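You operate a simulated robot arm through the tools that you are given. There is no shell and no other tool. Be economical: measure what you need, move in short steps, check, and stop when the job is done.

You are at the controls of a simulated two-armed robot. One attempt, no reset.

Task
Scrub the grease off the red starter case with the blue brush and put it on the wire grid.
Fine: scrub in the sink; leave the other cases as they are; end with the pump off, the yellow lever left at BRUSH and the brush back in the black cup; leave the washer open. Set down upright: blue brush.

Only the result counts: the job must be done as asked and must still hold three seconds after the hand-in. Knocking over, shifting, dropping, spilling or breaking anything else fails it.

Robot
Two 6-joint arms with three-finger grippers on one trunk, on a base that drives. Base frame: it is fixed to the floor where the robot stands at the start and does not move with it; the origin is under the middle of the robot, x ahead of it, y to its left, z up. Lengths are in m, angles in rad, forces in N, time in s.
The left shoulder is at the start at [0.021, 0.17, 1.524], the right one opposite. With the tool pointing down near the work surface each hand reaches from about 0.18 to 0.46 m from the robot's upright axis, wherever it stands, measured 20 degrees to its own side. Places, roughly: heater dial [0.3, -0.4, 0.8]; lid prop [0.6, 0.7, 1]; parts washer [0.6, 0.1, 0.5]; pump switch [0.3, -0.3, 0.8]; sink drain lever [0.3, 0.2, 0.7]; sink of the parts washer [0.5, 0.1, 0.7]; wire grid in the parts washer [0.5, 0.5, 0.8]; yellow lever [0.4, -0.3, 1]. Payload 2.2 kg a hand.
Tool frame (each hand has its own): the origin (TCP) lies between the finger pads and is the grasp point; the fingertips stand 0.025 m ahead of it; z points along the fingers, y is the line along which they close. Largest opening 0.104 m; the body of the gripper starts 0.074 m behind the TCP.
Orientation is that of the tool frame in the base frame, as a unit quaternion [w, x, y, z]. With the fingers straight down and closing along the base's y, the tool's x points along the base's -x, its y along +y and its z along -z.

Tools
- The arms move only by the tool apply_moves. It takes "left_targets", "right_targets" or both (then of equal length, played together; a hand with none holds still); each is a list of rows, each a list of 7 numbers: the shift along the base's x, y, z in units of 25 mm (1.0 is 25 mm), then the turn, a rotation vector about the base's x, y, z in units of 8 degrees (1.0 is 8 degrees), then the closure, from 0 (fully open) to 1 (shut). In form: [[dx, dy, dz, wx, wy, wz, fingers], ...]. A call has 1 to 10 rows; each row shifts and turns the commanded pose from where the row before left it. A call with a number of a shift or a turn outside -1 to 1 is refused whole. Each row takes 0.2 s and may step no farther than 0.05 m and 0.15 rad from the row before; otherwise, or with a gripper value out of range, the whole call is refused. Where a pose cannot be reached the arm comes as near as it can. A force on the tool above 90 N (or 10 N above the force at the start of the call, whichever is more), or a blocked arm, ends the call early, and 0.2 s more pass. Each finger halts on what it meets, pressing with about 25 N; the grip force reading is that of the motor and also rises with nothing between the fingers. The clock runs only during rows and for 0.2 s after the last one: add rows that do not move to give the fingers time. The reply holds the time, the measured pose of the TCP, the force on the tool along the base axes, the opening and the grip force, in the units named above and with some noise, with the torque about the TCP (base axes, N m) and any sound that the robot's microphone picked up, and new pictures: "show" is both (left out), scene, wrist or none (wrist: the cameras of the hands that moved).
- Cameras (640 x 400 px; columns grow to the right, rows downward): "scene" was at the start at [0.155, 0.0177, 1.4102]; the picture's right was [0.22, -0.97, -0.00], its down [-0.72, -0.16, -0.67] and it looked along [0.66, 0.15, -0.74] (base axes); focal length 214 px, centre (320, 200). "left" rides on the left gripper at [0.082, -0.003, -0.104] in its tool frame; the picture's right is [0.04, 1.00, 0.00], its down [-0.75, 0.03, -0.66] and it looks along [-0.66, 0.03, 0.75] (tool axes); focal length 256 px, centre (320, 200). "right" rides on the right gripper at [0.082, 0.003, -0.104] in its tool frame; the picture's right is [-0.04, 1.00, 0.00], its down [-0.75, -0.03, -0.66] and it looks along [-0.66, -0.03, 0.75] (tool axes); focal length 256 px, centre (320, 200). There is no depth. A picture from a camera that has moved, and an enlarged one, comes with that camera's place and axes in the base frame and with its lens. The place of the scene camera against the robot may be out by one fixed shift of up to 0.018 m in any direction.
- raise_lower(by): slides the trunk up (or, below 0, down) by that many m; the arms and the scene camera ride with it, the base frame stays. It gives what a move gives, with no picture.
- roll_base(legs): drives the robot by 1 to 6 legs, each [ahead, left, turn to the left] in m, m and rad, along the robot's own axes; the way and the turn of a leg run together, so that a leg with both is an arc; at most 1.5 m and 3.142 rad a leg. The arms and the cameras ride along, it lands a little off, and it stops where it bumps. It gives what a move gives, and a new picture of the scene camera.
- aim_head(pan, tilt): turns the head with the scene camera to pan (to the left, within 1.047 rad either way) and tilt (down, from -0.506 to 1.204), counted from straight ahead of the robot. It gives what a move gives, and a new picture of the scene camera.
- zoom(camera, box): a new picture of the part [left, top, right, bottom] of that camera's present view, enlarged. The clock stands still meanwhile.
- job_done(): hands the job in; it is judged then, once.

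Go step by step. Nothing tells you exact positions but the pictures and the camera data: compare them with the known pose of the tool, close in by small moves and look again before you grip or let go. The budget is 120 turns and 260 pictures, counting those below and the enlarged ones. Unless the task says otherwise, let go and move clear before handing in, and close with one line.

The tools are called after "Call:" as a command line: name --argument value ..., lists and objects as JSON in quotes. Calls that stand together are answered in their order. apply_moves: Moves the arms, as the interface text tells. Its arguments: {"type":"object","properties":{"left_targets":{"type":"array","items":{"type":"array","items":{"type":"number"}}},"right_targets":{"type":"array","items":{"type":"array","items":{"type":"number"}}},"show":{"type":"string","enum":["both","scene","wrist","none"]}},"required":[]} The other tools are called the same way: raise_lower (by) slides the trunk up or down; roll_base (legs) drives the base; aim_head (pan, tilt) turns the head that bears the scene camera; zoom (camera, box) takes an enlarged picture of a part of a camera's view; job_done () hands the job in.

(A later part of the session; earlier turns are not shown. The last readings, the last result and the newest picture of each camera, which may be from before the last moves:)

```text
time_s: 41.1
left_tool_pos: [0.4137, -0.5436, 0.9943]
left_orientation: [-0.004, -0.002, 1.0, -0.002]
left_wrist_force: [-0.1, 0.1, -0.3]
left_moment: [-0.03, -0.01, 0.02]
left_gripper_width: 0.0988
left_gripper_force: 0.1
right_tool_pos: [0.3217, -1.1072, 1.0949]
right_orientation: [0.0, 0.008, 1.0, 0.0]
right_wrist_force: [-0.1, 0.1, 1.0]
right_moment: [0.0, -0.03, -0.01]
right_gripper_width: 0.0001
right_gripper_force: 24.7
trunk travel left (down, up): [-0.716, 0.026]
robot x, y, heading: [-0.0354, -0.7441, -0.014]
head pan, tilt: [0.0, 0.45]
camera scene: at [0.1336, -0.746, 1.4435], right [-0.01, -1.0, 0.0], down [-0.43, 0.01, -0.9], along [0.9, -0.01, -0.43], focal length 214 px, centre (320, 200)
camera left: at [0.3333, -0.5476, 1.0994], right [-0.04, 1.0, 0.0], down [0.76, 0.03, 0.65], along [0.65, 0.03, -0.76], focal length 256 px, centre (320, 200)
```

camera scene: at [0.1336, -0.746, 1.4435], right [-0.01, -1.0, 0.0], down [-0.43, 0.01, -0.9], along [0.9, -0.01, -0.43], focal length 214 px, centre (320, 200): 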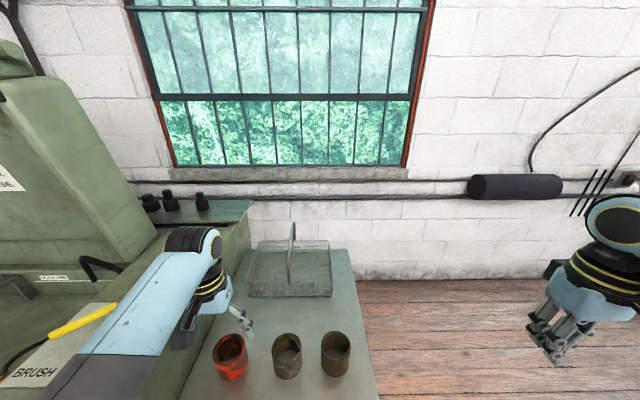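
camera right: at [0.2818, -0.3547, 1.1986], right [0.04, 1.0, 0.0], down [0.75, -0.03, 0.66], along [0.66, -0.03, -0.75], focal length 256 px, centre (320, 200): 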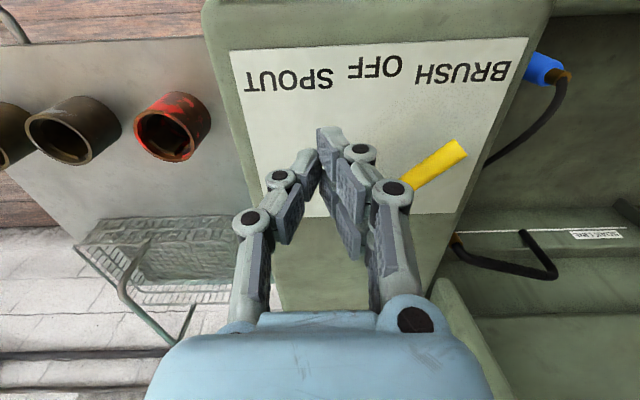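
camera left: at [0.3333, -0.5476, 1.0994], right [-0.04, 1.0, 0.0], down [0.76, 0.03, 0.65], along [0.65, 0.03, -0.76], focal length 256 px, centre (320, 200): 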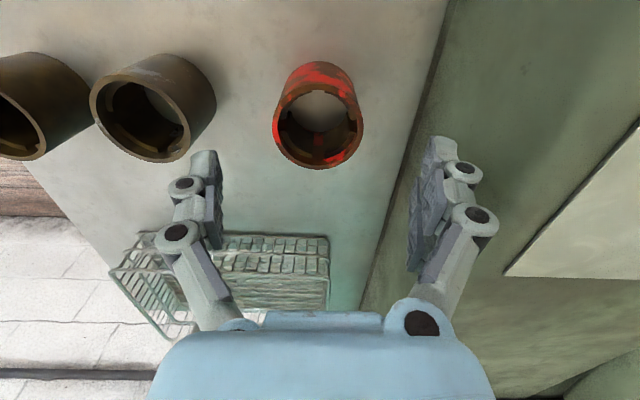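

Triangulation confirms (0.412,-0.545), rim 0.922. Descend to z≈0.90 and close.

Call:
apply_moves --left_targets '[[-0.05, -0.05, -0.8, 0, 0, 0, 0.05], [0, 0, -0.8, 0, 0, 0, 0.05], [0, 0, -0.8, 0, 0, 0, 0.05], [0, 0, -0.8, 0, 0, 0, 0.05], [0, 0, -0.5, 0, 0, 0, 0.05]]' --show "both"

```text
time_s: 42.3
left_tool_pos: [0.4117, -0.5449, 0.9029]
left_orientation: [-0.003, -0.002, 1.0, -0.001]
left_wrist_force: [-0.9, -0.3, -1.1]
left_moment: [0.0, 0.01, -0.01]
left_gripper_width: 0.0987
left_gripper_force: 0.1
right_tool_pos: [0.3226, -1.1076, 1.0944]
right_orientation: [0.0, 0.008, 1.0, 0.0]
right_wrist_force: [-1.5, -0.5, -0.4]
right_moment: [-0.03, 0.0, -0.01]
right_gripper_width: 0.0
right_gripper_force: 25.4
trunk travel left (down, up): [-0.716, 0.026]
robot x, y, heading: [-0.0337, -0.7453, -0.013]
head pan, tilt: [0.0, 0.45]
camera scene: at [0.1345, -0.7459, 1.4434], right [-0.01, -1.0, 0.0], down [-0.44, 0.01, -0.9], along [0.9, -0.01, -0.44], focal length 214 px, centre (320, 200)
camera left: at [0.3317, -0.5481, 1.0082], right [-0.04, 1.0, 0.0], down [0.76, 0.03, 0.65], along [0.65, 0.03, -0.76], focal length 256 px, centre (320, 200)
```

scene: 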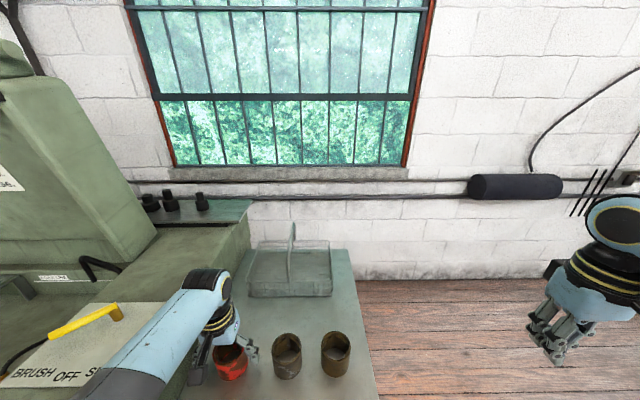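
left: 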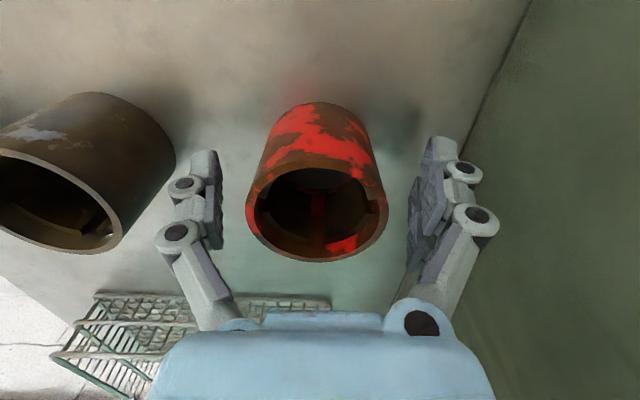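

Case is centred between the fingers. Close and lift slightly.

Call:
apply_moves --left_targets '[[0, 0, 0, 0, 0, 0, 1], [0, 0, 0, 0, 0, 0, 1], [0, 0, 0, 0, 0, 0, 1], [0, 0, 0, 0, 0, 0, 1], [0, 0, 0.5, 0, 0, 0, 1], [0, 0, 0.5, 0, 0, 0, 1]]' --show "both"

```text
time_s: 43.7
left_tool_pos: [0.4134, -0.545, 0.9287]
left_orientation: [-0.002, -0.002, 1.0, -0.001]
left_wrist_force: [1.4, -1.0, 0.1]
left_moment: [0.0, 0.07, -0.03]
left_gripper_width: 0.065
left_gripper_force: 24.5
right_tool_pos: [0.3222, -1.1082, 1.0959]
right_orientation: [0.0, 0.008, 1.0, 0.001]
right_wrist_force: [0.0, 0.7, 0.0]
right_moment: [0.01, -0.01, -0.02]
right_gripper_width: 0.0002
right_gripper_force: 24.9
trunk travel left (down, up): [-0.716, 0.026]
robot x, y, heading: [-0.0351, -0.7438, -0.015]
head pan, tilt: [0.0, 0.45]
camera scene: at [0.1342, -0.7462, 1.4435], right [-0.01, -1.0, 0.0], down [-0.44, 0.01, -0.9], along [0.9, -0.01, -0.44], focal length 214 px, centre (320, 200)
camera left: at [0.3326, -0.5487, 1.0348], right [-0.04, 1.0, 0.0], down [0.76, 0.03, 0.65], along [0.65, 0.03, -0.76], focal length 256 px, centre (320, 200)
```

scene: 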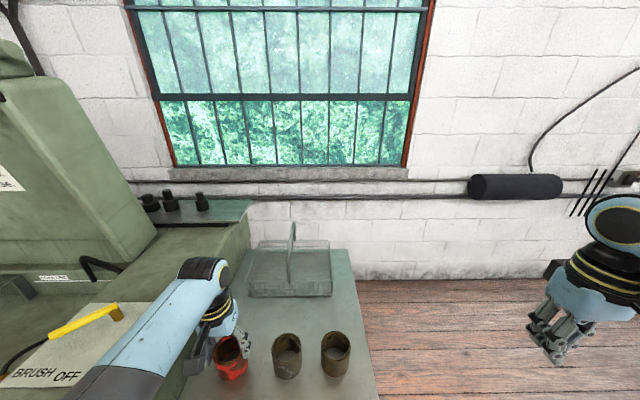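
left: 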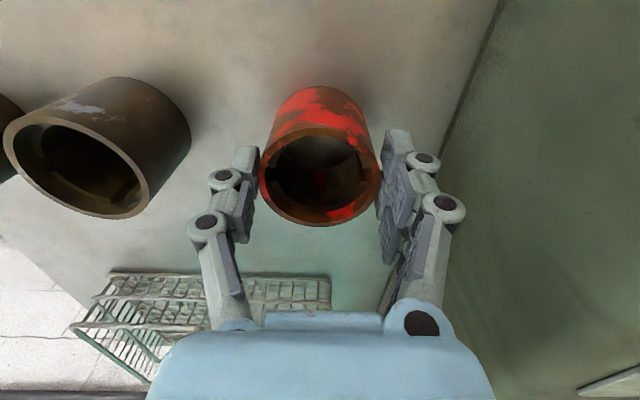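

The case seems to have stayed on the table while the hand rose. Let me look closely.

Call:
zoom --camera "left" --box '[200, 70, 440, 240]'

Call:
zoom --camera "scene" --box '[150, 280, 390, 400]'

```text
2.35 times, centred on (320, 155) of left
camera zoom: at [0.3326, -0.5487, 1.0348], right [-0.04, 1.0, 0.0], down [0.76, 0.03, 0.65], along [0.65, 0.03, -0.76], focal length 602 px, centre (320, 306)
```

zoom: 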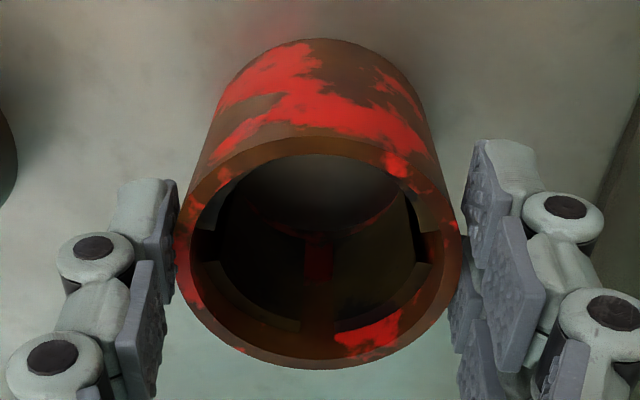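

```text
2.67 times, centred on (270, 340) of scene
camera zoom: at [0.1342, -0.7462, 1.4435], right [-0.01, -1.0, 0.0], down [-0.44, 0.01, -0.9], along [0.9, -0.01, -0.44], focal length 572 px, centre (453, -173)
```

zoom: 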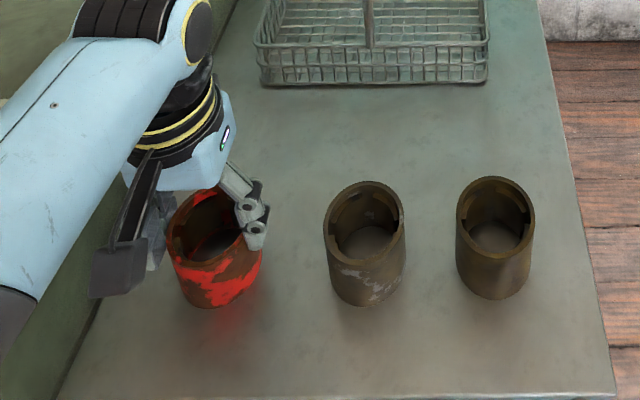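

The grip slipped — the case is greasy. I'll regrip lower, let the grip settle and lift more gently, watching the force.

Call:
apply_moves --left_targets '[[0, 0, 0, 0, 0, 0, 0.2], [0, 0, -0.6, 0, 0, 0, 0.2], [0, 0, -0.6, 0, 0, 0, 0.2], [0, 0, -0.2, 0, 0, 0, 0.2], [0, 0, 0, 0, 0, 0, 1], [0, 0, 0, 0, 0, 0, 1], [0, 0, 0, 0, 0, 0, 1], [0, 0, 0.1, 0, 0, 0, 1], [0, 0, 0.1, 0, 0, 0, 1]]' --show "wrist"

Call:
apply_moves --left_targets '[[0, 0, 0.1, 0, 0, 0, 1], [0, 0, 0.1, 0, 0, 0, 1], [0, 0, 0.1, 0, 0, 0, 1], [0, 0, 0.1, 0, 0, 0, 1]]' --show "wrist"

```text
time_s: 45.7
left_tool_pos: [0.4146, -0.546, 0.8992]
left_orientation: [-0.004, -0.001, 1.0, -0.001]
left_wrist_force: [0.9, -0.2, -6.5]
left_moment: [-0.02, 0.02, -0.03]
left_gripper_width: 0.0732
left_gripper_force: 24.9
right_tool_pos: [0.3248, -1.106, 1.0955]
right_orientation: [0.0, 0.008, 1.0, -0.001]
right_wrist_force: [0.9, 0.6, 0.2]
right_moment: [-0.03, 0.01, -0.01]
right_gripper_width: 0.0002
right_gripper_force: 25.4
trunk travel left (down, up): [-0.716, 0.026]
robot x, y, heading: [-0.0349, -0.7414, -0.016]
head pan, tilt: [0.0, 0.45]
camera left: at [0.3325, -0.5488, 1.0033], right [-0.04, 1.0, 0.0], down [0.76, 0.03, 0.65], along [0.65, 0.03, -0.76], focal length 256 px, centre (320, 200)
```

left: 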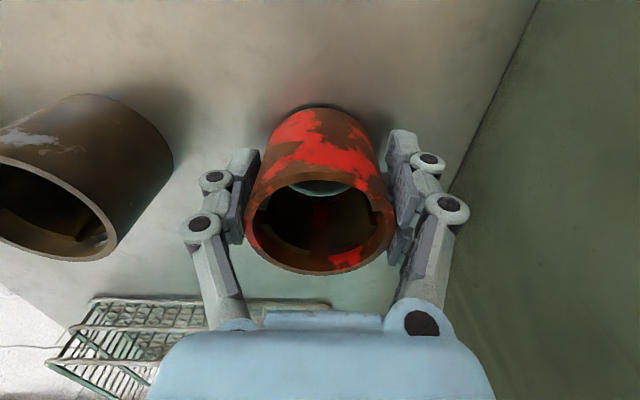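

```text
time_s: 46.7
left_tool_pos: [0.4123, -0.5441, 0.9074]
left_orientation: [-0.004, -0.002, 1.0, -0.001]
left_wrist_force: [0.4, 0.1, -6.5]
left_moment: [-0.04, 0.06, 0.01]
left_gripper_width: 0.0734
left_gripper_force: 24.9
right_tool_pos: [0.3239, -1.1073, 1.0947]
right_orientation: [-0.001, 0.008, 1.0, 0.0]
right_wrist_force: [-0.4, 0.3, 0.3]
right_moment: [-0.01, 0.02, 0.0]
right_gripper_width: 0.0001
right_gripper_force: 24.8
trunk travel left (down, up): [-0.716, 0.026]
robot x, y, heading: [-0.0332, -0.7447, -0.02]
head pan, tilt: [0.0, 0.45]
camera left: at [0.3321, -0.5481, 1.0135], right [-0.04, 1.0, 0.0], down [0.76, 0.03, 0.65], along [0.65, 0.03, -0.76], focal length 256 px, centre (320, 200)
```

left: 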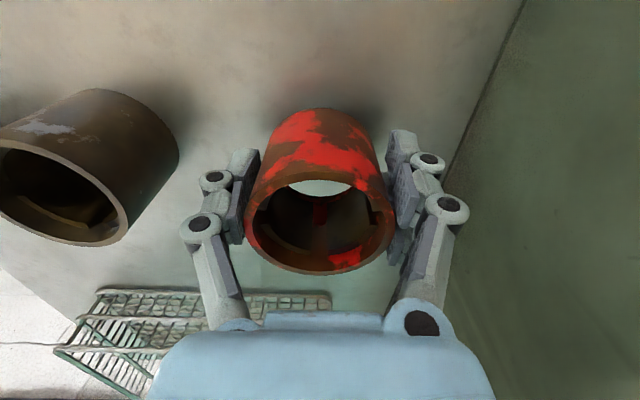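

The case is now lifted and held (6.5 N, width 73 mm). Raise it, back out, and drive to the sink front.

Call:
apply_moves --left_targets '[[0, 0, 0.5, 0, 0, 0, 1], [0, 0, 0.5, 0, 0, 0, 1], [0, 0, 0.6, 0, 0, 0, 1], [0, 0, 0.6, 0, 0, 0, 1], [0, 0, 0.6, 0, 0, 0, 1], [0, 0, 0.6, 0, 0, 0, 1]]' --show "none"

Call:
roll_base --legs '[[-0.33, 0, 0.015], [0, 0.745, 0]]'

Call:
aim_head --pan 0.0 --tilt 0.8

```text
time_s: 48.1
left_tool_pos: [0.4136, -0.5444, 0.9931]
left_orientation: [-0.004, -0.002, 1.0, -0.001]
left_wrist_force: [0.8, 0.4, -6.8]
left_moment: [-0.01, 0.03, -0.04]
left_gripper_width: 0.0728
left_gripper_force: 25.1
right_tool_pos: [0.323, -1.1055, 1.0953]
right_orientation: [-0.001, 0.008, 1.0, 0.0]
right_wrist_force: [0.3, 0.1, -0.3]
right_moment: [0.0, 0.0, 0.01]
right_gripper_width: 0.0
right_gripper_force: 25.1
trunk travel left (down, up): [-0.716, 0.026]
robot x, y, heading: [-0.0361, -0.7459, -0.019]
head pan, tilt: [0.0, 0.45]
```

```text
time_s: 53.8
left_tool_pos: [0.0795, 0.1995, 0.9927]
left_orientation: [-0.003, -0.017, 1.0, -0.002]
left_wrist_force: [0.0, -0.3, -6.3]
left_moment: [0.01, 0.06, 0.01]
left_gripper_width: 0.073
left_gripper_force: 25.1
right_tool_pos: [0.0051, -0.3636, 1.0955]
right_orientation: [0.0, -0.008, 1.0, 0.0]
right_wrist_force: [-0.2, 0.3, 1.2]
right_moment: [-0.01, -0.02, 0.01]
right_gripper_width: 0.0
right_gripper_force: 24.8
trunk travel left (down, up): [-0.716, 0.026]
robot x, y, heading: [-0.3637, -0.0078, 0.018]
head pan, tilt: [0.0, 0.45]
camera scene: at [-0.193, -0.0079, 1.4433], right [0.01, -1.0, 0.0], down [-0.44, -0.01, -0.9], along [0.9, 0.01, -0.44], focal length 214 px, centre (320, 200)
```

scene: 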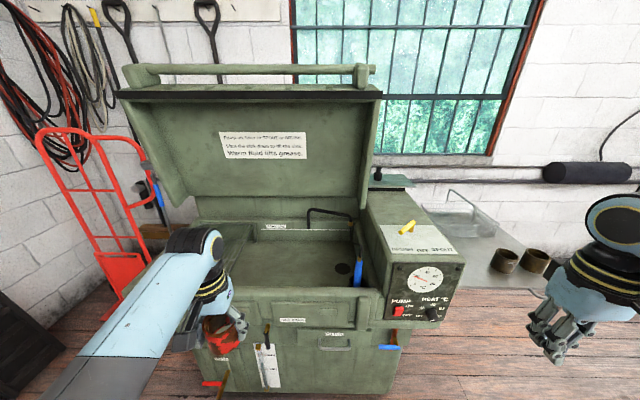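

```text
time_s: 54.6
left_tool_pos: [0.0804, 0.2007, 0.9927]
left_orientation: [-0.003, -0.016, 1.0, -0.002]
left_wrist_force: [0.9, 0.0, -6.3]
left_moment: [-0.02, 0.06, -0.02]
left_gripper_width: 0.0729
left_gripper_force: 24.8
right_tool_pos: [0.0068, -0.3633, 1.0938]
right_orientation: [0.0, -0.006, 1.0, 0.0]
right_wrist_force: [-0.7, -0.1, -1.3]
right_moment: [0.05, 0.0, 0.05]
right_gripper_width: 0.0
right_gripper_force: 25.2
trunk travel left (down, up): [-0.716, 0.026]
robot x, y, heading: [-0.3642, -0.0119, 0.01]
head pan, tilt: [0.0, 0.799]
camera scene: at [-0.2042, -0.0085, 1.4129], right [0.01, -1.0, 0.0], down [-0.72, -0.01, -0.7], along [0.7, 0.01, -0.72], focal length 214 px, centre (320, 200)
```

scene: 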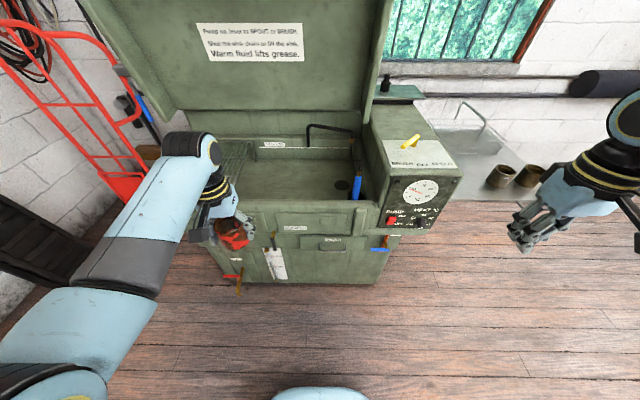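

Call:
zoom --camera "scene" --box '[210, 180, 410, 300]'

Call:
roll_base --legs '[[0.36, 0.01, -0.012]]'

Call:
aim_head --pan 0.0 --tilt 1.1

```text
3.20 times, centred on (310, 240) of scene
camera zoom: at [-0.2042, -0.0085, 1.4129], right [0.01, -1.0, 0.0], down [-0.72, -0.01, -0.7], along [0.7, 0.01, -0.72], focal length 686 px, centre (352, 72)
```

zoom: 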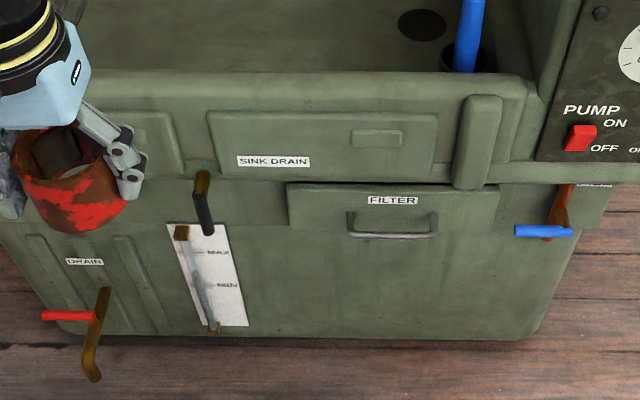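

```text
time_s: 56.9
left_tool_pos: [0.4386, 0.2102, 0.993]
left_orientation: [-0.004, -0.011, 1.0, -0.002]
left_wrist_force: [-0.4, -0.4, -6.9]
left_moment: [0.05, 0.05, 0.0]
left_gripper_width: 0.0729
left_gripper_force: 24.9
right_tool_pos: [0.3606, -0.3522, 1.0947]
right_orientation: [-0.001, -0.003, 1.0, 0.0]
right_wrist_force: [0.1, 0.1, -0.2]
right_moment: [0.0, 0.02, 0.01]
right_gripper_width: 0.0
right_gripper_force: 24.4
trunk travel left (down, up): [-0.716, 0.026]
robot x, y, heading: [-0.0079, 0.0062, 0.01]
head pan, tilt: [0.0, 0.799]
camera scene: at [0.1535, 0.004, 1.4128], right [0.01, -1.0, 0.0], down [-0.72, 0.0, -0.7], along [0.7, 0.0, -0.72], focal length 214 px, centre (320, 200)
```

scene: 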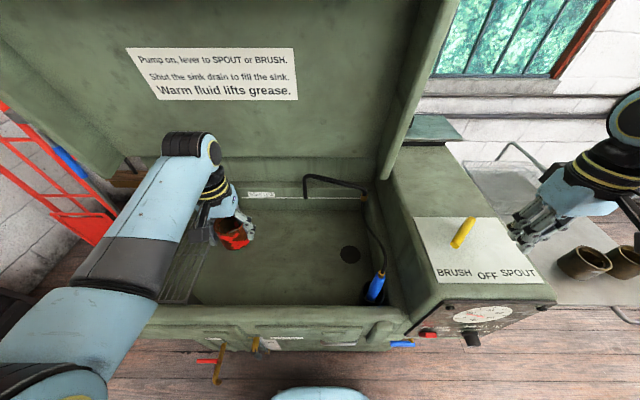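

```text
time_s: 57.7
left_tool_pos: [0.4374, 0.2104, 0.9923]
left_orientation: [-0.004, -0.013, 1.0, -0.002]
left_wrist_force: [0.0, -0.6, -7.2]
left_moment: [-0.01, 0.05, -0.02]
left_gripper_width: 0.0732
left_gripper_force: 24.9
right_tool_pos: [0.3598, -0.353, 1.0944]
right_orientation: [-0.001, -0.003, 1.0, 0.0]
right_wrist_force: [-1.1, -0.5, 0.4]
right_moment: [0.01, -0.02, -0.01]
right_gripper_width: 0.0
right_gripper_force: 25.5
trunk travel left (down, up): [-0.716, 0.026]
robot x, y, heading: [-0.005, 0.0054, 0.004]
head pan, tilt: [0.0, 1.1]
camera scene: at [0.1352, 0.0038, 1.3912], right [0.01, -1.0, 0.0], down [-0.89, -0.01, -0.45], along [0.45, 0.0, -0.89], focal length 214 px, centre (320, 200)
```

scene: 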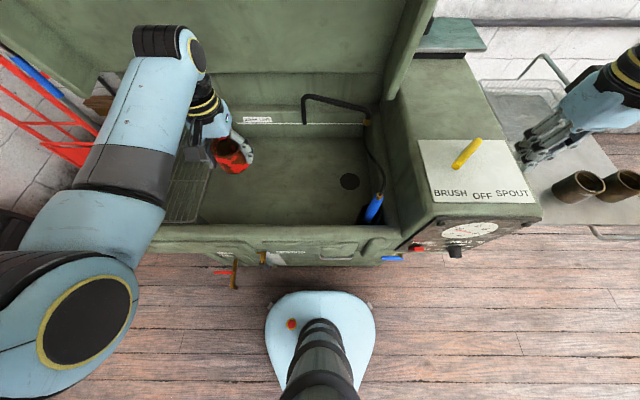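

The case is over the sink. I'll bring the left hand to mid-sink and park the right hand in front of the control panel before lowering the trunk.

Call:
apply_moves --left_targets '[[0, -0.8, 0, 0, 0, 0, 1], [0, -0.8, 0, 0, 0, 0, 1], [0, -0.8, 0, 0, 0, 0, 1], [0, -0.8, 0, 0, 0, 0, 1], [0, -0.8, 0, 0, 0, 0, 1], [0, -0.4, 0, 0, 0, 0, 1]]' --right_targets '[[-1, 0, 0, 0, 0, 0, 1], [-1, 0.6, 0, 0, 0, 0, 1], [-1, 0.8, 0, 0, 0, 0, 1], [-1, 0.8, 0, 0, 0, 0, 1], [-0.6, 0.8, -0.6, 0, 0, 0, 1], [0, 0.6, -0.8, 0, 0, 0, 1]]' --show "both"

```text
time_s: 59.0
left_tool_pos: [0.4338, 0.207, 0.9726]
left_orientation: [-0.009, -0.031, 0.997, 0.075]
left_wrist_force: [-0.5, -0.4, -6.1]
left_moment: [-0.04, 0.03, 0.01]
left_gripper_width: 0.0731
left_gripper_force: 25.1
right_tool_pos: [0.2447, -0.2756, 1.0782]
right_orientation: [0.001, -0.003, 1.0, 0.0]
right_wrist_force: [0.0, 0.1, 0.2]
right_moment: [-0.02, -0.02, -0.03]
right_gripper_width: 0.0002
right_gripper_force: 24.6
trunk travel left (down, up): [-0.716, 0.026]
robot x, y, heading: [-0.0071, 0.0019, 0.01]
head pan, tilt: [0.0, 1.1]
stopped in row 6 (left hand): the arm was blocked; the commanded pose is now the measured one
camera scene: at [0.1354, 0.0053, 1.3912], right [0.01, -1.0, 0.0], down [-0.89, -0.01, -0.45], along [0.45, 0.0, -0.89], focal length 214 px, centre (320, 200)
camera right: at [0.1633, -0.2719, 1.1816], right [0.04, 1.0, 0.0], down [0.75, -0.03, 0.66], along [0.66, -0.02, -0.75], focal length 256 px, centre (320, 200)
camera left: at [0.3548, 0.1824, 1.0772], right [-0.1, 0.98, 0.15], down [0.77, -0.02, 0.64], along [0.64, 0.18, -0.75], focal length 256 px, centre (320, 200)
```

scene: 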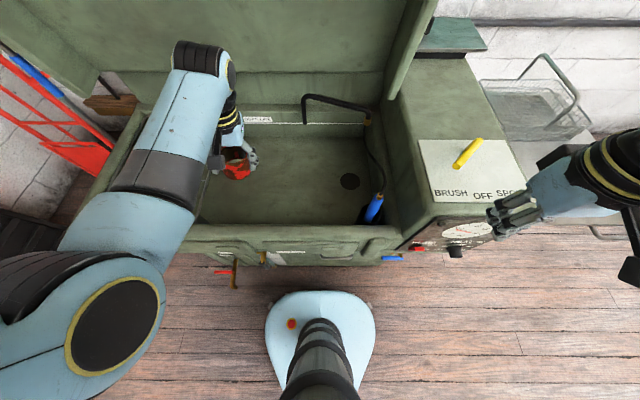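
right: 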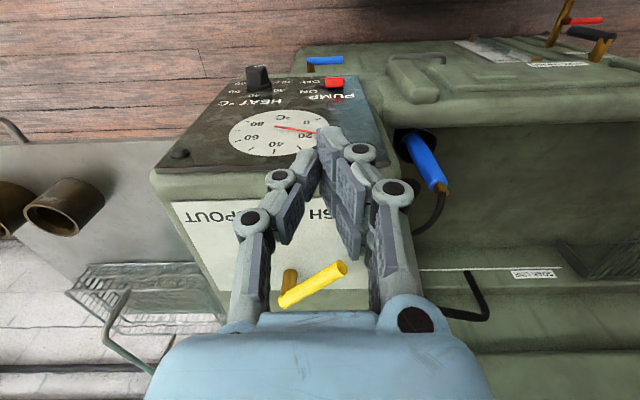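
left: 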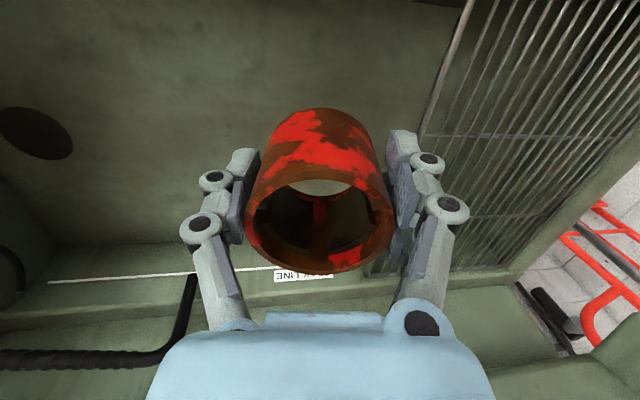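

The left arm is cramped at this height, so I'll pull the right hand clear of the panel, straighten the left and lower the trunk 0.12 m for more room.

Call:
apply_moves --left_targets '[[0, 0, 0, -0.5, 0, -0.2, 1], [0, 0, -0.4, -0.5, -0.1, -0.2, 1], [0, 0, -0.4, 0, 0, 0, 1]]' --right_targets '[[-0.6, 0, 0, 0, 0, 0, 1], [-0.6, 0, 0, 0, 0, 0, 1], [-0.4, 0, 0, 0, 0, 0, 1]]' --show "none"

Call:
raise_lower --by -0.1

Call:
apply_moves --left_targets '[[0, -0.5, 0, 0, 0, 0, 1], [0, -0.8, 0, 0, 0, 0, 1], [0, -0.8, 0, 0, 0, 0, 1], [0, -0.8, 0, 0, 0, 0, 1]]' --show "both"

```text
time_s: 59.8
left_tool_pos: [0.4339, 0.2027, 0.9557]
left_orientation: [-0.001, -0.002, 1.0, 0.004]
left_wrist_force: [-0.5, -0.1, -6.7]
left_moment: [0.03, 0.06, -0.01]
left_gripper_width: 0.073
left_gripper_force: 25.3
right_tool_pos: [0.2037, -0.2776, 1.0767]
right_orientation: [0.0, -0.001, 1.0, 0.001]
right_wrist_force: [-0.7, -0.3, -0.8]
right_moment: [-0.01, -0.02, -0.01]
right_gripper_width: 0.0002
right_gripper_force: 25.7
trunk travel left (down, up): [-0.716, 0.026]
robot x, y, heading: [-0.0029, 0.0055, 0.005]
head pan, tilt: [0.0, 1.1]
```

```text
time_s: 61.1
left_tool_pos: [0.4338, 0.2037, 0.8545]
left_orientation: [-0.001, -0.003, 1.0, 0.004]
left_wrist_force: [-0.3, -0.2, -6.6]
left_moment: [0.02, 0.05, -0.03]
left_gripper_width: 0.0731
left_gripper_force: 25.0
right_tool_pos: [0.2047, -0.2762, 0.9785]
right_orientation: [0.0, -0.002, 1.0, 0.001]
right_wrist_force: [0.0, -0.1, 0.6]
right_moment: [0.0, 0.01, -0.01]
right_gripper_width: 0.0
right_gripper_force: 24.6
trunk travel left (down, up): [-0.616, 0.126]
robot x, y, heading: [-0.0067, 0.0035, 0.002]
head pan, tilt: [0.0, 1.1]
```

```text
time_s: 62.4
left_tool_pos: [0.4327, 0.1917, 0.845]
left_orientation: [-0.004, -0.014, 0.999, 0.052]
left_wrist_force: [1.0, 1.4, -7.1]
left_moment: [-0.03, 0.09, 0.01]
left_gripper_width: 0.0729
left_gripper_force: 25.2
right_tool_pos: [0.2047, -0.2765, 0.9786]
right_orientation: [0.0, -0.002, 1.0, 0.0]
right_wrist_force: [-0.1, -0.5, 0.1]
right_moment: [0.01, -0.03, -0.04]
right_gripper_width: 0.0005
right_gripper_force: 25.4
trunk travel left (down, up): [-0.616, 0.126]
robot x, y, heading: [-0.0063, 0.003, 0.006]
head pan, tilt: [0.0, 1.1]
stopped in row 4 (left hand): the arm was blocked; the commanded pose is now the measured one
camera scene: at [0.1355, 0.0042, 1.291], right [0.01, -1.0, 0.0], down [-0.89, -0.01, -0.45], along [0.45, 0.0, -0.89], focal length 214 px, centre (320, 200)
camera left: at [0.3513, 0.1753, 0.9485], right [-0.07, 0.99, 0.1], down [0.76, -0.02, 0.65], along [0.65, 0.12, -0.75], focal length 256 px, centre (320, 200)
```

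scene: 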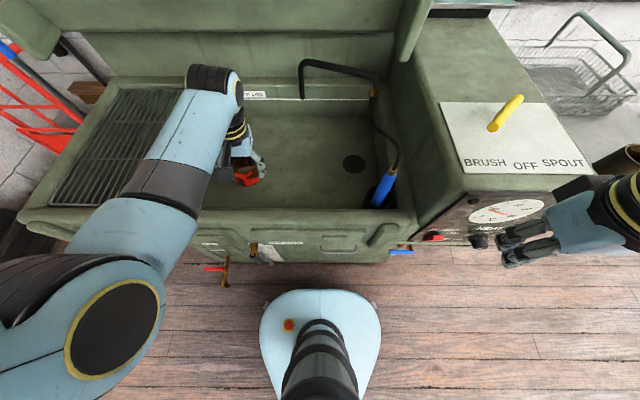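
left: 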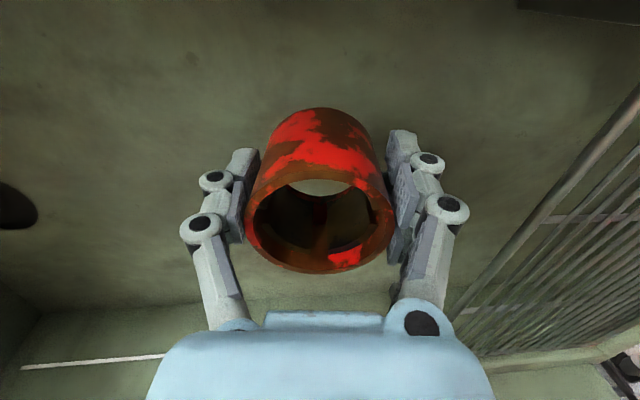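

The left arm can't come further inward here, so the robot itself will shift: drive right 0.19 m to bring the case over mid-sink at y≈0, then lower it to the sink floor.

Call:
apply_moves --left_targets '[[0, 0.2, 0, -0.7, -0.1, -0.2, 1], [0, 0, 0, 0, 0, 0, 1]]' --show "none"

Call:
roll_base --legs '[[0, -0.19, 0]]'

Call:
apply_moves --left_targets '[[0.3, 0, -0.6, 0, 0, 0, 1], [0, 0, -0.6, 0, 0, 0, 1]]' --show "both"

```text
time_s: 63.0
left_tool_pos: [0.4328, 0.1935, 0.8457]
left_orientation: [0.004, 0.001, 1.0, 0.002]
left_wrist_force: [0.0, 0.2, -7.1]
left_moment: [0.02, 0.01, -0.01]
left_gripper_width: 0.0729
left_gripper_force: 25.1
right_tool_pos: [0.2047, -0.2767, 0.9777]
right_orientation: [0.0, -0.004, 1.0, 0.001]
right_wrist_force: [0.2, 0.3, 0.2]
right_moment: [0.04, 0.0, 0.0]
right_gripper_width: 0.0001
right_gripper_force: 25.2
trunk travel left (down, up): [-0.616, 0.126]
robot x, y, heading: [-0.0073, 0.0017, 0.005]
head pan, tilt: [0.0, 1.1]
```

```text
time_s: 64.5
left_tool_pos: [0.4331, 0.0032, 0.8455]
left_orientation: [0.003, 0.001, 1.0, 0.002]
left_wrist_force: [0.3, -0.2, -6.9]
left_moment: [0.03, 0.03, 0.01]
left_gripper_width: 0.0728
left_gripper_force: 25.3
right_tool_pos: [0.2067, -0.4671, 0.9785]
right_orientation: [0.0, -0.003, 1.0, 0.001]
right_wrist_force: [-0.2, -0.2, -0.1]
right_moment: [-0.02, -0.01, 0.01]
right_gripper_width: 0.0
right_gripper_force: 25.2
trunk travel left (down, up): [-0.616, 0.126]
robot x, y, heading: [-0.0065, -0.1856, 0.01]
head pan, tilt: [0.0, 1.1]
camera scene: at [0.1368, -0.1875, 1.291], right [0.01, -1.0, 0.0], down [-0.89, -0.01, -0.45], along [0.45, 0.0, -0.89], focal length 214 px, centre (320, 200)
```

scene: 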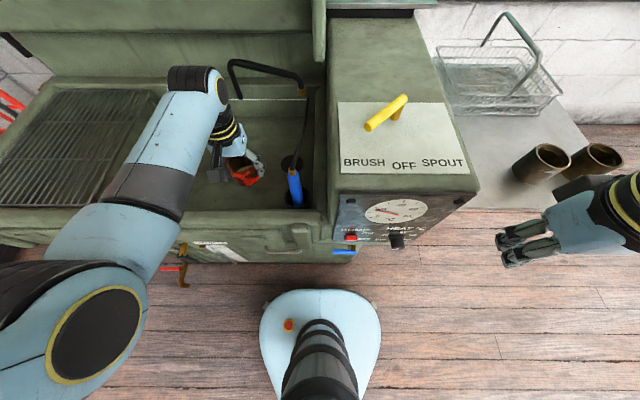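

```text
time_s: 65.1
left_tool_pos: [0.4414, 0.0022, 0.8153]
left_orientation: [0.004, 0.0, 1.0, 0.002]
left_wrist_force: [-0.1, 0.7, -6.6]
left_moment: [-0.04, 0.03, 0.01]
left_gripper_width: 0.0728
left_gripper_force: 25.4
right_tool_pos: [0.2061, -0.4674, 0.9775]
right_orientation: [0.0, -0.003, 1.0, 0.001]
right_wrist_force: [-0.2, -0.9, -0.1]
right_moment: [0.03, -0.02, 0.01]
right_gripper_width: 0.0
right_gripper_force: 24.7
trunk travel left (down, up): [-0.616, 0.126]
robot x, y, heading: [-0.0033, -0.186, 0.011]
head pan, tilt: [0.0, 1.1]
camera scene: at [0.1365, -0.1865, 1.291], right [0.01, -1.0, 0.0], down [-0.89, -0.01, -0.45], along [0.45, 0.0, -0.89], focal length 214 px, centre (320, 200)
camera left: at [0.3583, -0.0012, 0.9189], right [-0.04, 1.0, 0.0], down [0.75, 0.03, 0.66], along [0.66, 0.03, -0.75], focal length 256 px, centre (320, 200)
```

scene: 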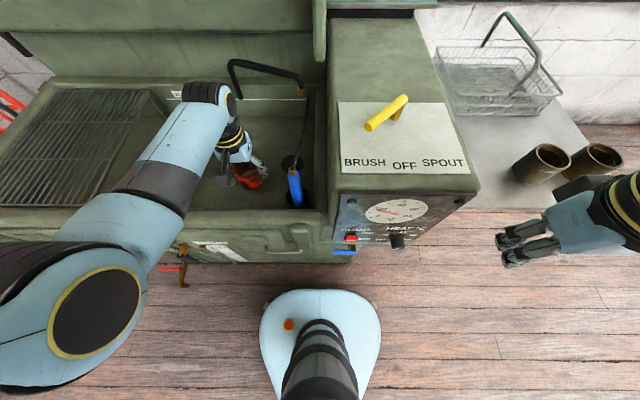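
left: 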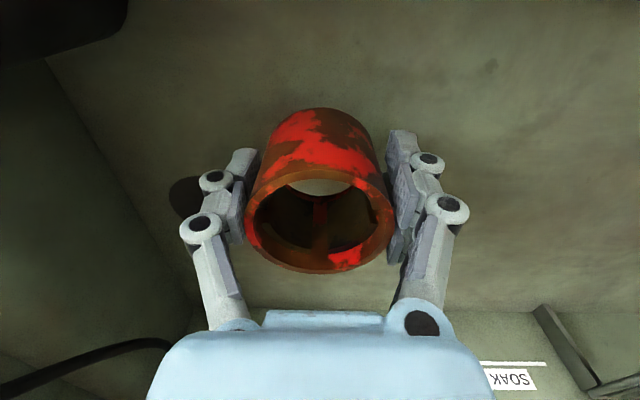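

Case is over clear sink floor, drain well to its right. Lower gradually watching the vertical force.

Call:
apply_moves --left_targets '[[0, 0, -0.5, 0, 0, 0, 1], [0, 0, -0.5, 0, 0, 0, 1], [0, 0, -0.4, 0, 0, 0, 1], [0, 0, -0.4, 0, 0, 0, 1]]' --show "wrist"

```text
time_s: 66.1
left_tool_pos: [0.4449, 0.006, 0.7732]
left_orientation: [0.01, 0.0, 1.0, 0.002]
left_wrist_force: [-1.3, 4.9, 28.1]
left_moment: [0.17, -0.32, -0.16]
left_gripper_width: 0.0748
left_gripper_force: 25.1
right_tool_pos: [0.2034, -0.4674, 0.9786]
right_orientation: [0.0, -0.002, 1.0, 0.001]
right_wrist_force: [-0.5, 0.4, 0.9]
right_moment: [0.0, 0.0, -0.01]
right_gripper_width: 0.0
right_gripper_force: 24.8
trunk travel left (down, up): [-0.616, 0.126]
robot x, y, heading: [-0.002, -0.1864, 0.009]
head pan, tilt: [0.0, 1.1]
camera left: at [0.3605, 0.001, 0.8767], right [-0.04, 1.0, 0.0], down [0.74, 0.03, 0.67], along [0.67, 0.03, -0.74], focal length 256 px, centre (320, 200)
```

left: 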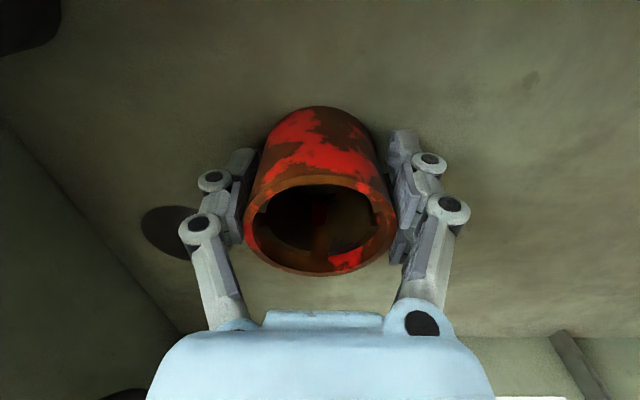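

Case stands on the sink floor (floor ≈0.74). Ease up 4 mm, open and rise clear.

Call:
apply_moves --left_targets '[[0, 0, 0.16, 0, 0, 0, 1], [0, 0, 0, 0, 0, 0, 0], [0, 0, 0, 0, 0, 0, 0], [0, 0, 0, 0, 0, 0, 0], [0, 0, 0.6, 0, 0, 0, 0], [0, 0, 1, 0, 0, 0, 0], [0, 0, 1, 0, 0, 0, 0]]' --show "both"

```text
time_s: 67.7
left_tool_pos: [0.441, 0.0033, 0.8395]
left_orientation: [0.003, 0.002, 1.0, 0.002]
left_wrist_force: [-0.5, 0.4, 0.0]
left_moment: [-0.03, 0.03, -0.01]
left_gripper_width: 0.1039
left_gripper_force: 0.1
right_tool_pos: [0.2058, -0.4668, 0.9785]
right_orientation: [0.0, -0.002, 1.0, 0.001]
right_wrist_force: [0.0, -0.7, -0.2]
right_moment: [0.01, 0.0, 0.01]
right_gripper_width: 0.0003
right_gripper_force: 25.3
trunk travel left (down, up): [-0.616, 0.126]
robot x, y, heading: [-0.005, -0.1893, 0.01]
head pan, tilt: [0.0, 1.1]
camera scene: at [0.1362, -0.1867, 1.291], right [0.01, -1.0, 0.0], down [-0.89, -0.01, -0.45], along [0.45, 0.0, -0.89], focal length 214 px, centre (320, 200)
camera left: at [0.3591, -0.0027, 0.9439], right [-0.04, 1.0, 0.0], down [0.75, 0.03, 0.66], along [0.66, 0.03, -0.75], focal length 256 px, centre (320, 200)
```

scene: 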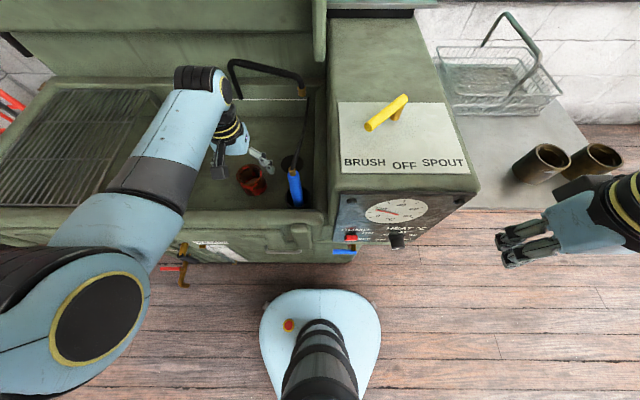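
left: 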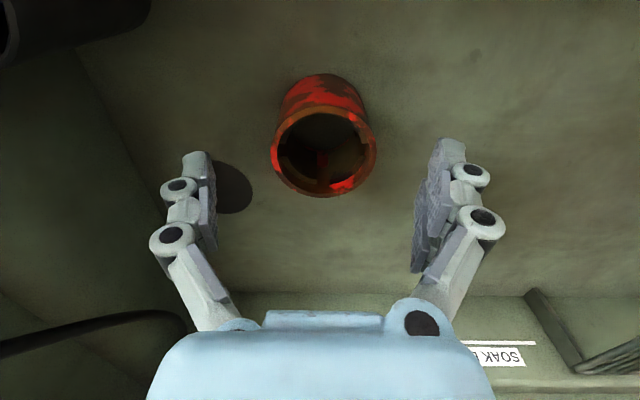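

Case placed at about (0.443,0.004). Raise the left hand, then drive left so the right arm serves pump, brush and case.

Call:
apply_moves --left_targets '[[0, 0, 1, 0, 0, 0, 0], [0, 0, 1, 0, 0, 0, 0], [0, 0, 1, 0, 0, 0, 0], [0, 0, 0.6, 0, 0, 0, 0]]' --show "none"

Call:
roll_base --legs '[[0, 0.31, -0.01]]'

Call:
apply_moves --right_targets '[[0, -0.8, 0, 0, -1, 0, 1], [0, -0.8, 0, 0, -1, 0, 1], [0, -0.9, 0, 0, -1, 0, 1], [0, -0.9, 0, 0, -1, 0, 1], [0, -0.8, -0.5, 0, -1, 0, 1], [0, 0, -0.8, 0, 0, 0, 1]]' --show "both"

```text
time_s: 68.7
left_tool_pos: [0.4425, 0.0028, 0.9304]
left_orientation: [0.004, 0.001, 1.0, 0.002]
left_wrist_force: [-0.2, -0.3, -0.6]
left_moment: [0.02, 0.03, 0.0]
left_gripper_width: 0.1042
left_gripper_force: 0.1
right_tool_pos: [0.2051, -0.4675, 0.9791]
right_orientation: [-0.001, -0.003, 1.0, 0.0]
right_wrist_force: [0.4, -0.5, 0.3]
right_moment: [-0.02, -0.02, -0.01]
right_gripper_width: 0.0002
right_gripper_force: 25.2
trunk travel left (down, up): [-0.616, 0.126]
robot x, y, heading: [-0.0046, -0.1904, 0.004]
head pan, tilt: [0.0, 1.1]
```

```text
time_s: 70.8
left_tool_pos: [0.444, 0.3092, 0.9318]
left_orientation: [0.004, 0.006, 1.0, 0.001]
left_wrist_force: [-0.3, 0.4, -0.7]
left_moment: [-0.05, 0.0, 0.0]
left_gripper_width: 0.104
left_gripper_force: 0.1
right_tool_pos: [0.2019, -0.1578, 0.9775]
right_orientation: [0.0, 0.003, 1.0, 0.0]
right_wrist_force: [-0.4, 0.4, -0.4]
right_moment: [-0.02, -0.01, 0.03]
right_gripper_width: 0.0001
right_gripper_force: 24.9
trunk travel left (down, up): [-0.616, 0.126]
robot x, y, heading: [-0.0016, 0.1211, -0.005]
head pan, tilt: [0.0, 1.1]
camera scene: at [0.1361, 0.1231, 1.291], right [0.0, -1.0, 0.0], down [-0.89, 0.0, -0.45], along [0.45, 0.0, -0.89], focal length 214 px, centre (320, 200)
```

scene: 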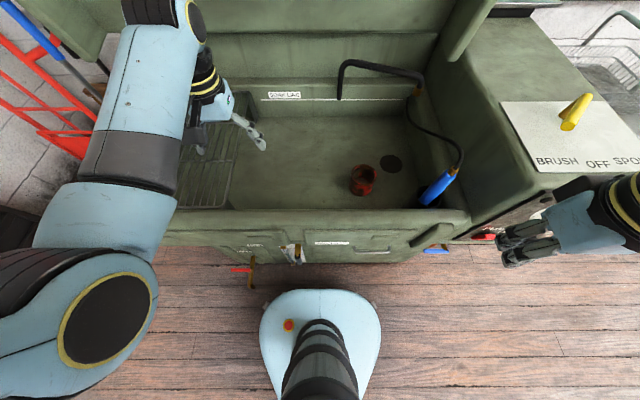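

```text
time_s: 72.2
left_tool_pos: [0.4435, 0.3083, 0.9303]
left_orientation: [0.004, 0.006, 1.0, 0.002]
left_wrist_force: [0.1, 0.2, 0.4]
left_moment: [-0.01, 0.01, -0.01]
left_gripper_width: 0.104
left_gripper_force: 0.0
right_tool_pos: [0.2037, -0.2617, 0.9433]
right_orientation: [0.342, 0.001, 0.94, 0.003]
right_wrist_force: [-0.6, -0.4, 0.5]
right_moment: [0.0, 0.01, -0.03]
right_gripper_width: 0.0
right_gripper_force: 24.8
trunk travel left (down, up): [-0.616, 0.126]
robot x, y, heading: [-0.0056, 0.1217, -0.004]
head pan, tilt: [0.0, 1.1]
camera scene: at [0.1358, 0.1226, 1.291], right [0.0, -1.0, 0.0], down [-0.89, 0.0, -0.45], along [0.45, 0.0, -0.89], focal length 214 px, centre (320, 200)
camera right: at [0.0738, -0.2578, 0.9696], right [0.03, 1.0, 0.03], down [0.16, -0.04, 0.99], along [0.99, -0.03, -0.16], focal length 256 px, centre (320, 200)
```

scene: 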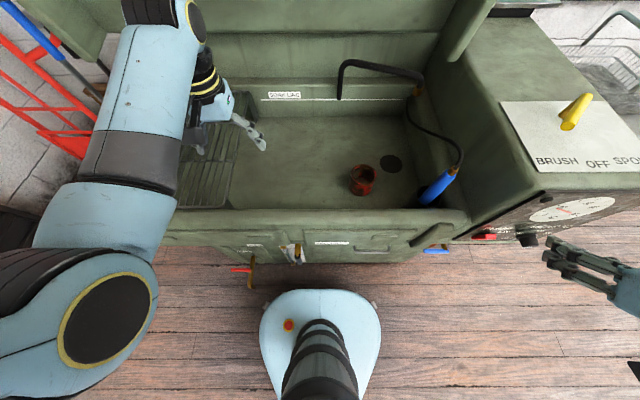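
right: 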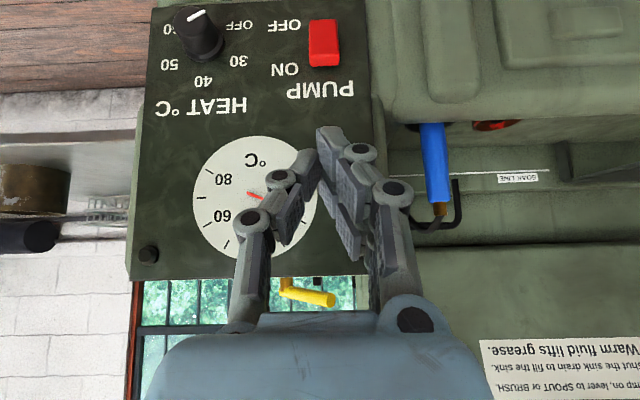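

The rocker is at about y=-0.255, z 0.775–0.817 on the panel (x≈0.275); ON is its upper end. Lower the tilted fingers to z≈0.81 tip height.

Call:
apply_moves --right_targets '[[0, 0.1, -0.9, 0, 0, 0, 1], [0, 0.1, -0.9, 0, 0, 0, 1], [0, 0.06, -0.9, 0, 0, 0, 1], [0, 0, -0.9, 0, 0, 0, 1], [0, 0, -0.9, 0, 0, 0, 1]]' --show "wrist"

```text
time_s: 73.4
left_tool_pos: [0.4443, 0.3086, 0.9309]
left_orientation: [0.004, 0.006, 1.0, 0.002]
left_wrist_force: [0.2, 0.8, -0.2]
left_moment: [0.02, 0.02, 0.0]
left_gripper_width: 0.1041
left_gripper_force: 0.1
right_tool_pos: [0.2045, -0.2583, 0.8319]
right_orientation: [0.342, 0.003, 0.94, 0.002]
right_wrist_force: [-0.1, -0.2, -0.2]
right_moment: [0.05, -0.03, 0.0]
right_gripper_width: 0.0
right_gripper_force: 24.8
trunk travel left (down, up): [-0.616, 0.126]
robot x, y, heading: [-0.005, 0.1226, -0.007]
head pan, tilt: [0.0, 1.1]
camera right: at [0.075, -0.2536, 0.8595], right [0.04, 1.0, 0.03], down [0.16, -0.04, 0.99], along [0.99, -0.03, -0.16], focal length 256 px, centre (320, 200)
```

right: 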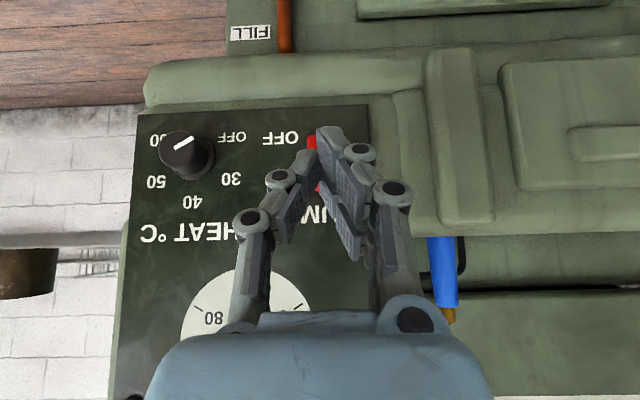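

Aligned. Push forward onto the ON end.

Call:
apply_moves --right_targets '[[0.6, 0.08, 0, 0, 0, 0, 1], [0.6, 0.05, 0, 0, 0, 0, 1], [0.4, 0, 0, 0, 0, 0, 1], [0.3, 0, 0, 0, 0, 0, 1], [0.3, 0, 0, 0, 0, 0, 1]]' --show "wrist"

```text
time_s: 74.6
left_tool_pos: [0.4385, 0.3091, 0.9353]
left_orientation: [0.007, 0.007, 1.0, 0.0]
left_wrist_force: [0.4, -0.4, -1.0]
left_moment: [0.01, -0.03, 0.03]
left_gripper_width: 0.1038
left_gripper_force: 0.0
right_tool_pos: [0.2499, -0.2529, 0.8358]
right_orientation: [0.344, 0.003, 0.939, 0.0]
right_wrist_force: [-45.2, -6.7, 51.5]
right_moment: [-0.09, -0.73, 0.0]
right_gripper_width: 0.006
right_gripper_force: 28.3
trunk travel left (down, up): [-0.616, 0.126]
robot x, y, heading: [-0.0068, 0.1241, -0.012]
head pan, tilt: [0.0, 1.1]
camera right: at [0.1205, -0.2486, 0.8625], right [0.04, 1.0, 0.03], down [0.15, -0.03, 0.99], along [0.99, -0.03, -0.15], focal length 256 px, centre (320, 200)
```

right: 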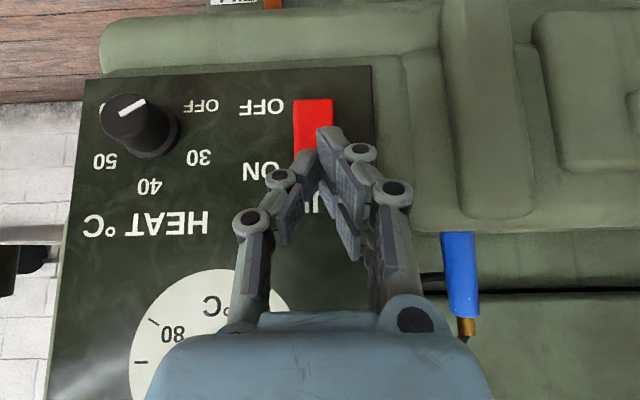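

Firm contact on the ON end. Back off and look.

Call:
apply_moves --right_targets '[[-0.8, 0, 0.2, 0, 0, 0, 1], [-1, 0, 0.6, 0, 0, 0, 1], [-0.3, 0, 1, 0, 0, 0, 1], [0, 0, 1, 0, 0, 0, 1]]' --show "both"

Call:
zoom --camera "right" --box '[150, 0, 390, 150]'

```text
time_s: 75.6
left_tool_pos: [0.4439, 0.3086, 0.9307]
left_orientation: [0.004, 0.006, 1.0, 0.002]
left_wrist_force: [-0.6, 0.1, 0.3]
left_moment: [0.0, 0.03, 0.04]
left_gripper_width: 0.1039
left_gripper_force: 0.0
right_tool_pos: [0.2021, -0.254, 0.9033]
right_orientation: [0.342, 0.003, 0.94, 0.002]
right_wrist_force: [-0.4, -0.5, 0.0]
right_moment: [0.02, 0.02, 0.0]
right_gripper_width: 0.0
right_gripper_force: 28.2
trunk travel left (down, up): [-0.616, 0.126]
robot x, y, heading: [-0.0066, 0.1188, -0.004]
head pan, tilt: [0.0, 1.1]
camera scene: at [0.1355, 0.122, 1.2911], right [0.0, -1.0, 0.0], down [-0.89, 0.0, -0.45], along [0.45, 0.0, -0.89], focal length 214 px, centre (320, 200)
camera right: at [0.0724, -0.2496, 0.93], right [0.04, 1.0, 0.03], down [0.16, -0.04, 0.99], along [0.99, -0.03, -0.16], focal length 256 px, centre (320, 200)
```

scene: 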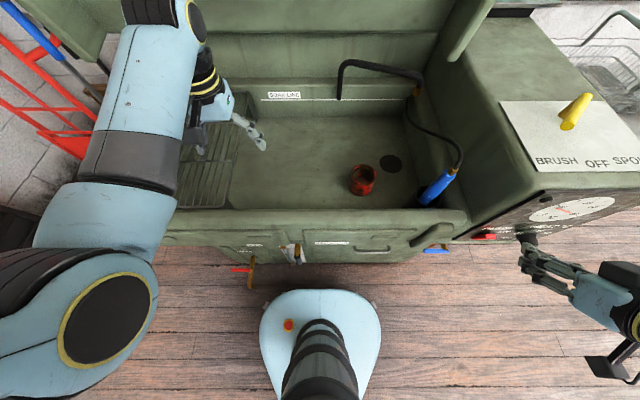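
right: 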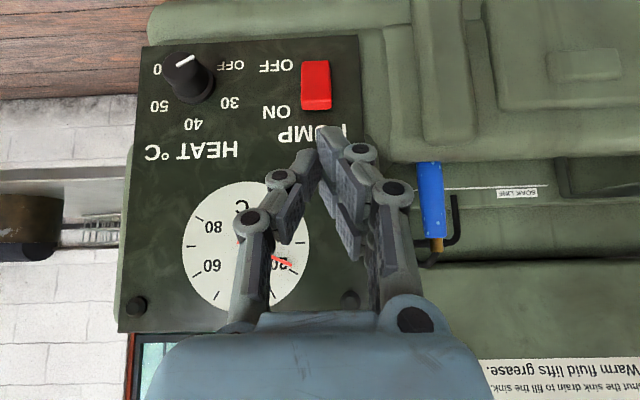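

```text
2.67 times, centred on (270, 75) of right
camera zoom: at [0.0724, -0.2496, 0.93], right [0.04, 1.0, 0.03], down [0.16, -0.04, 0.99], along [0.99, -0.03, -0.16], focal length 683 px, centre (453, 533)
```

zoom: 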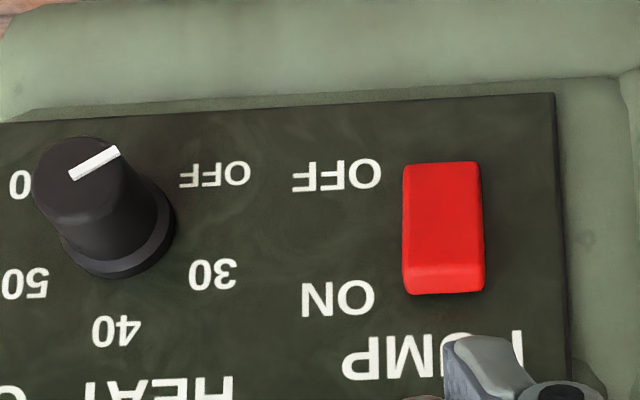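

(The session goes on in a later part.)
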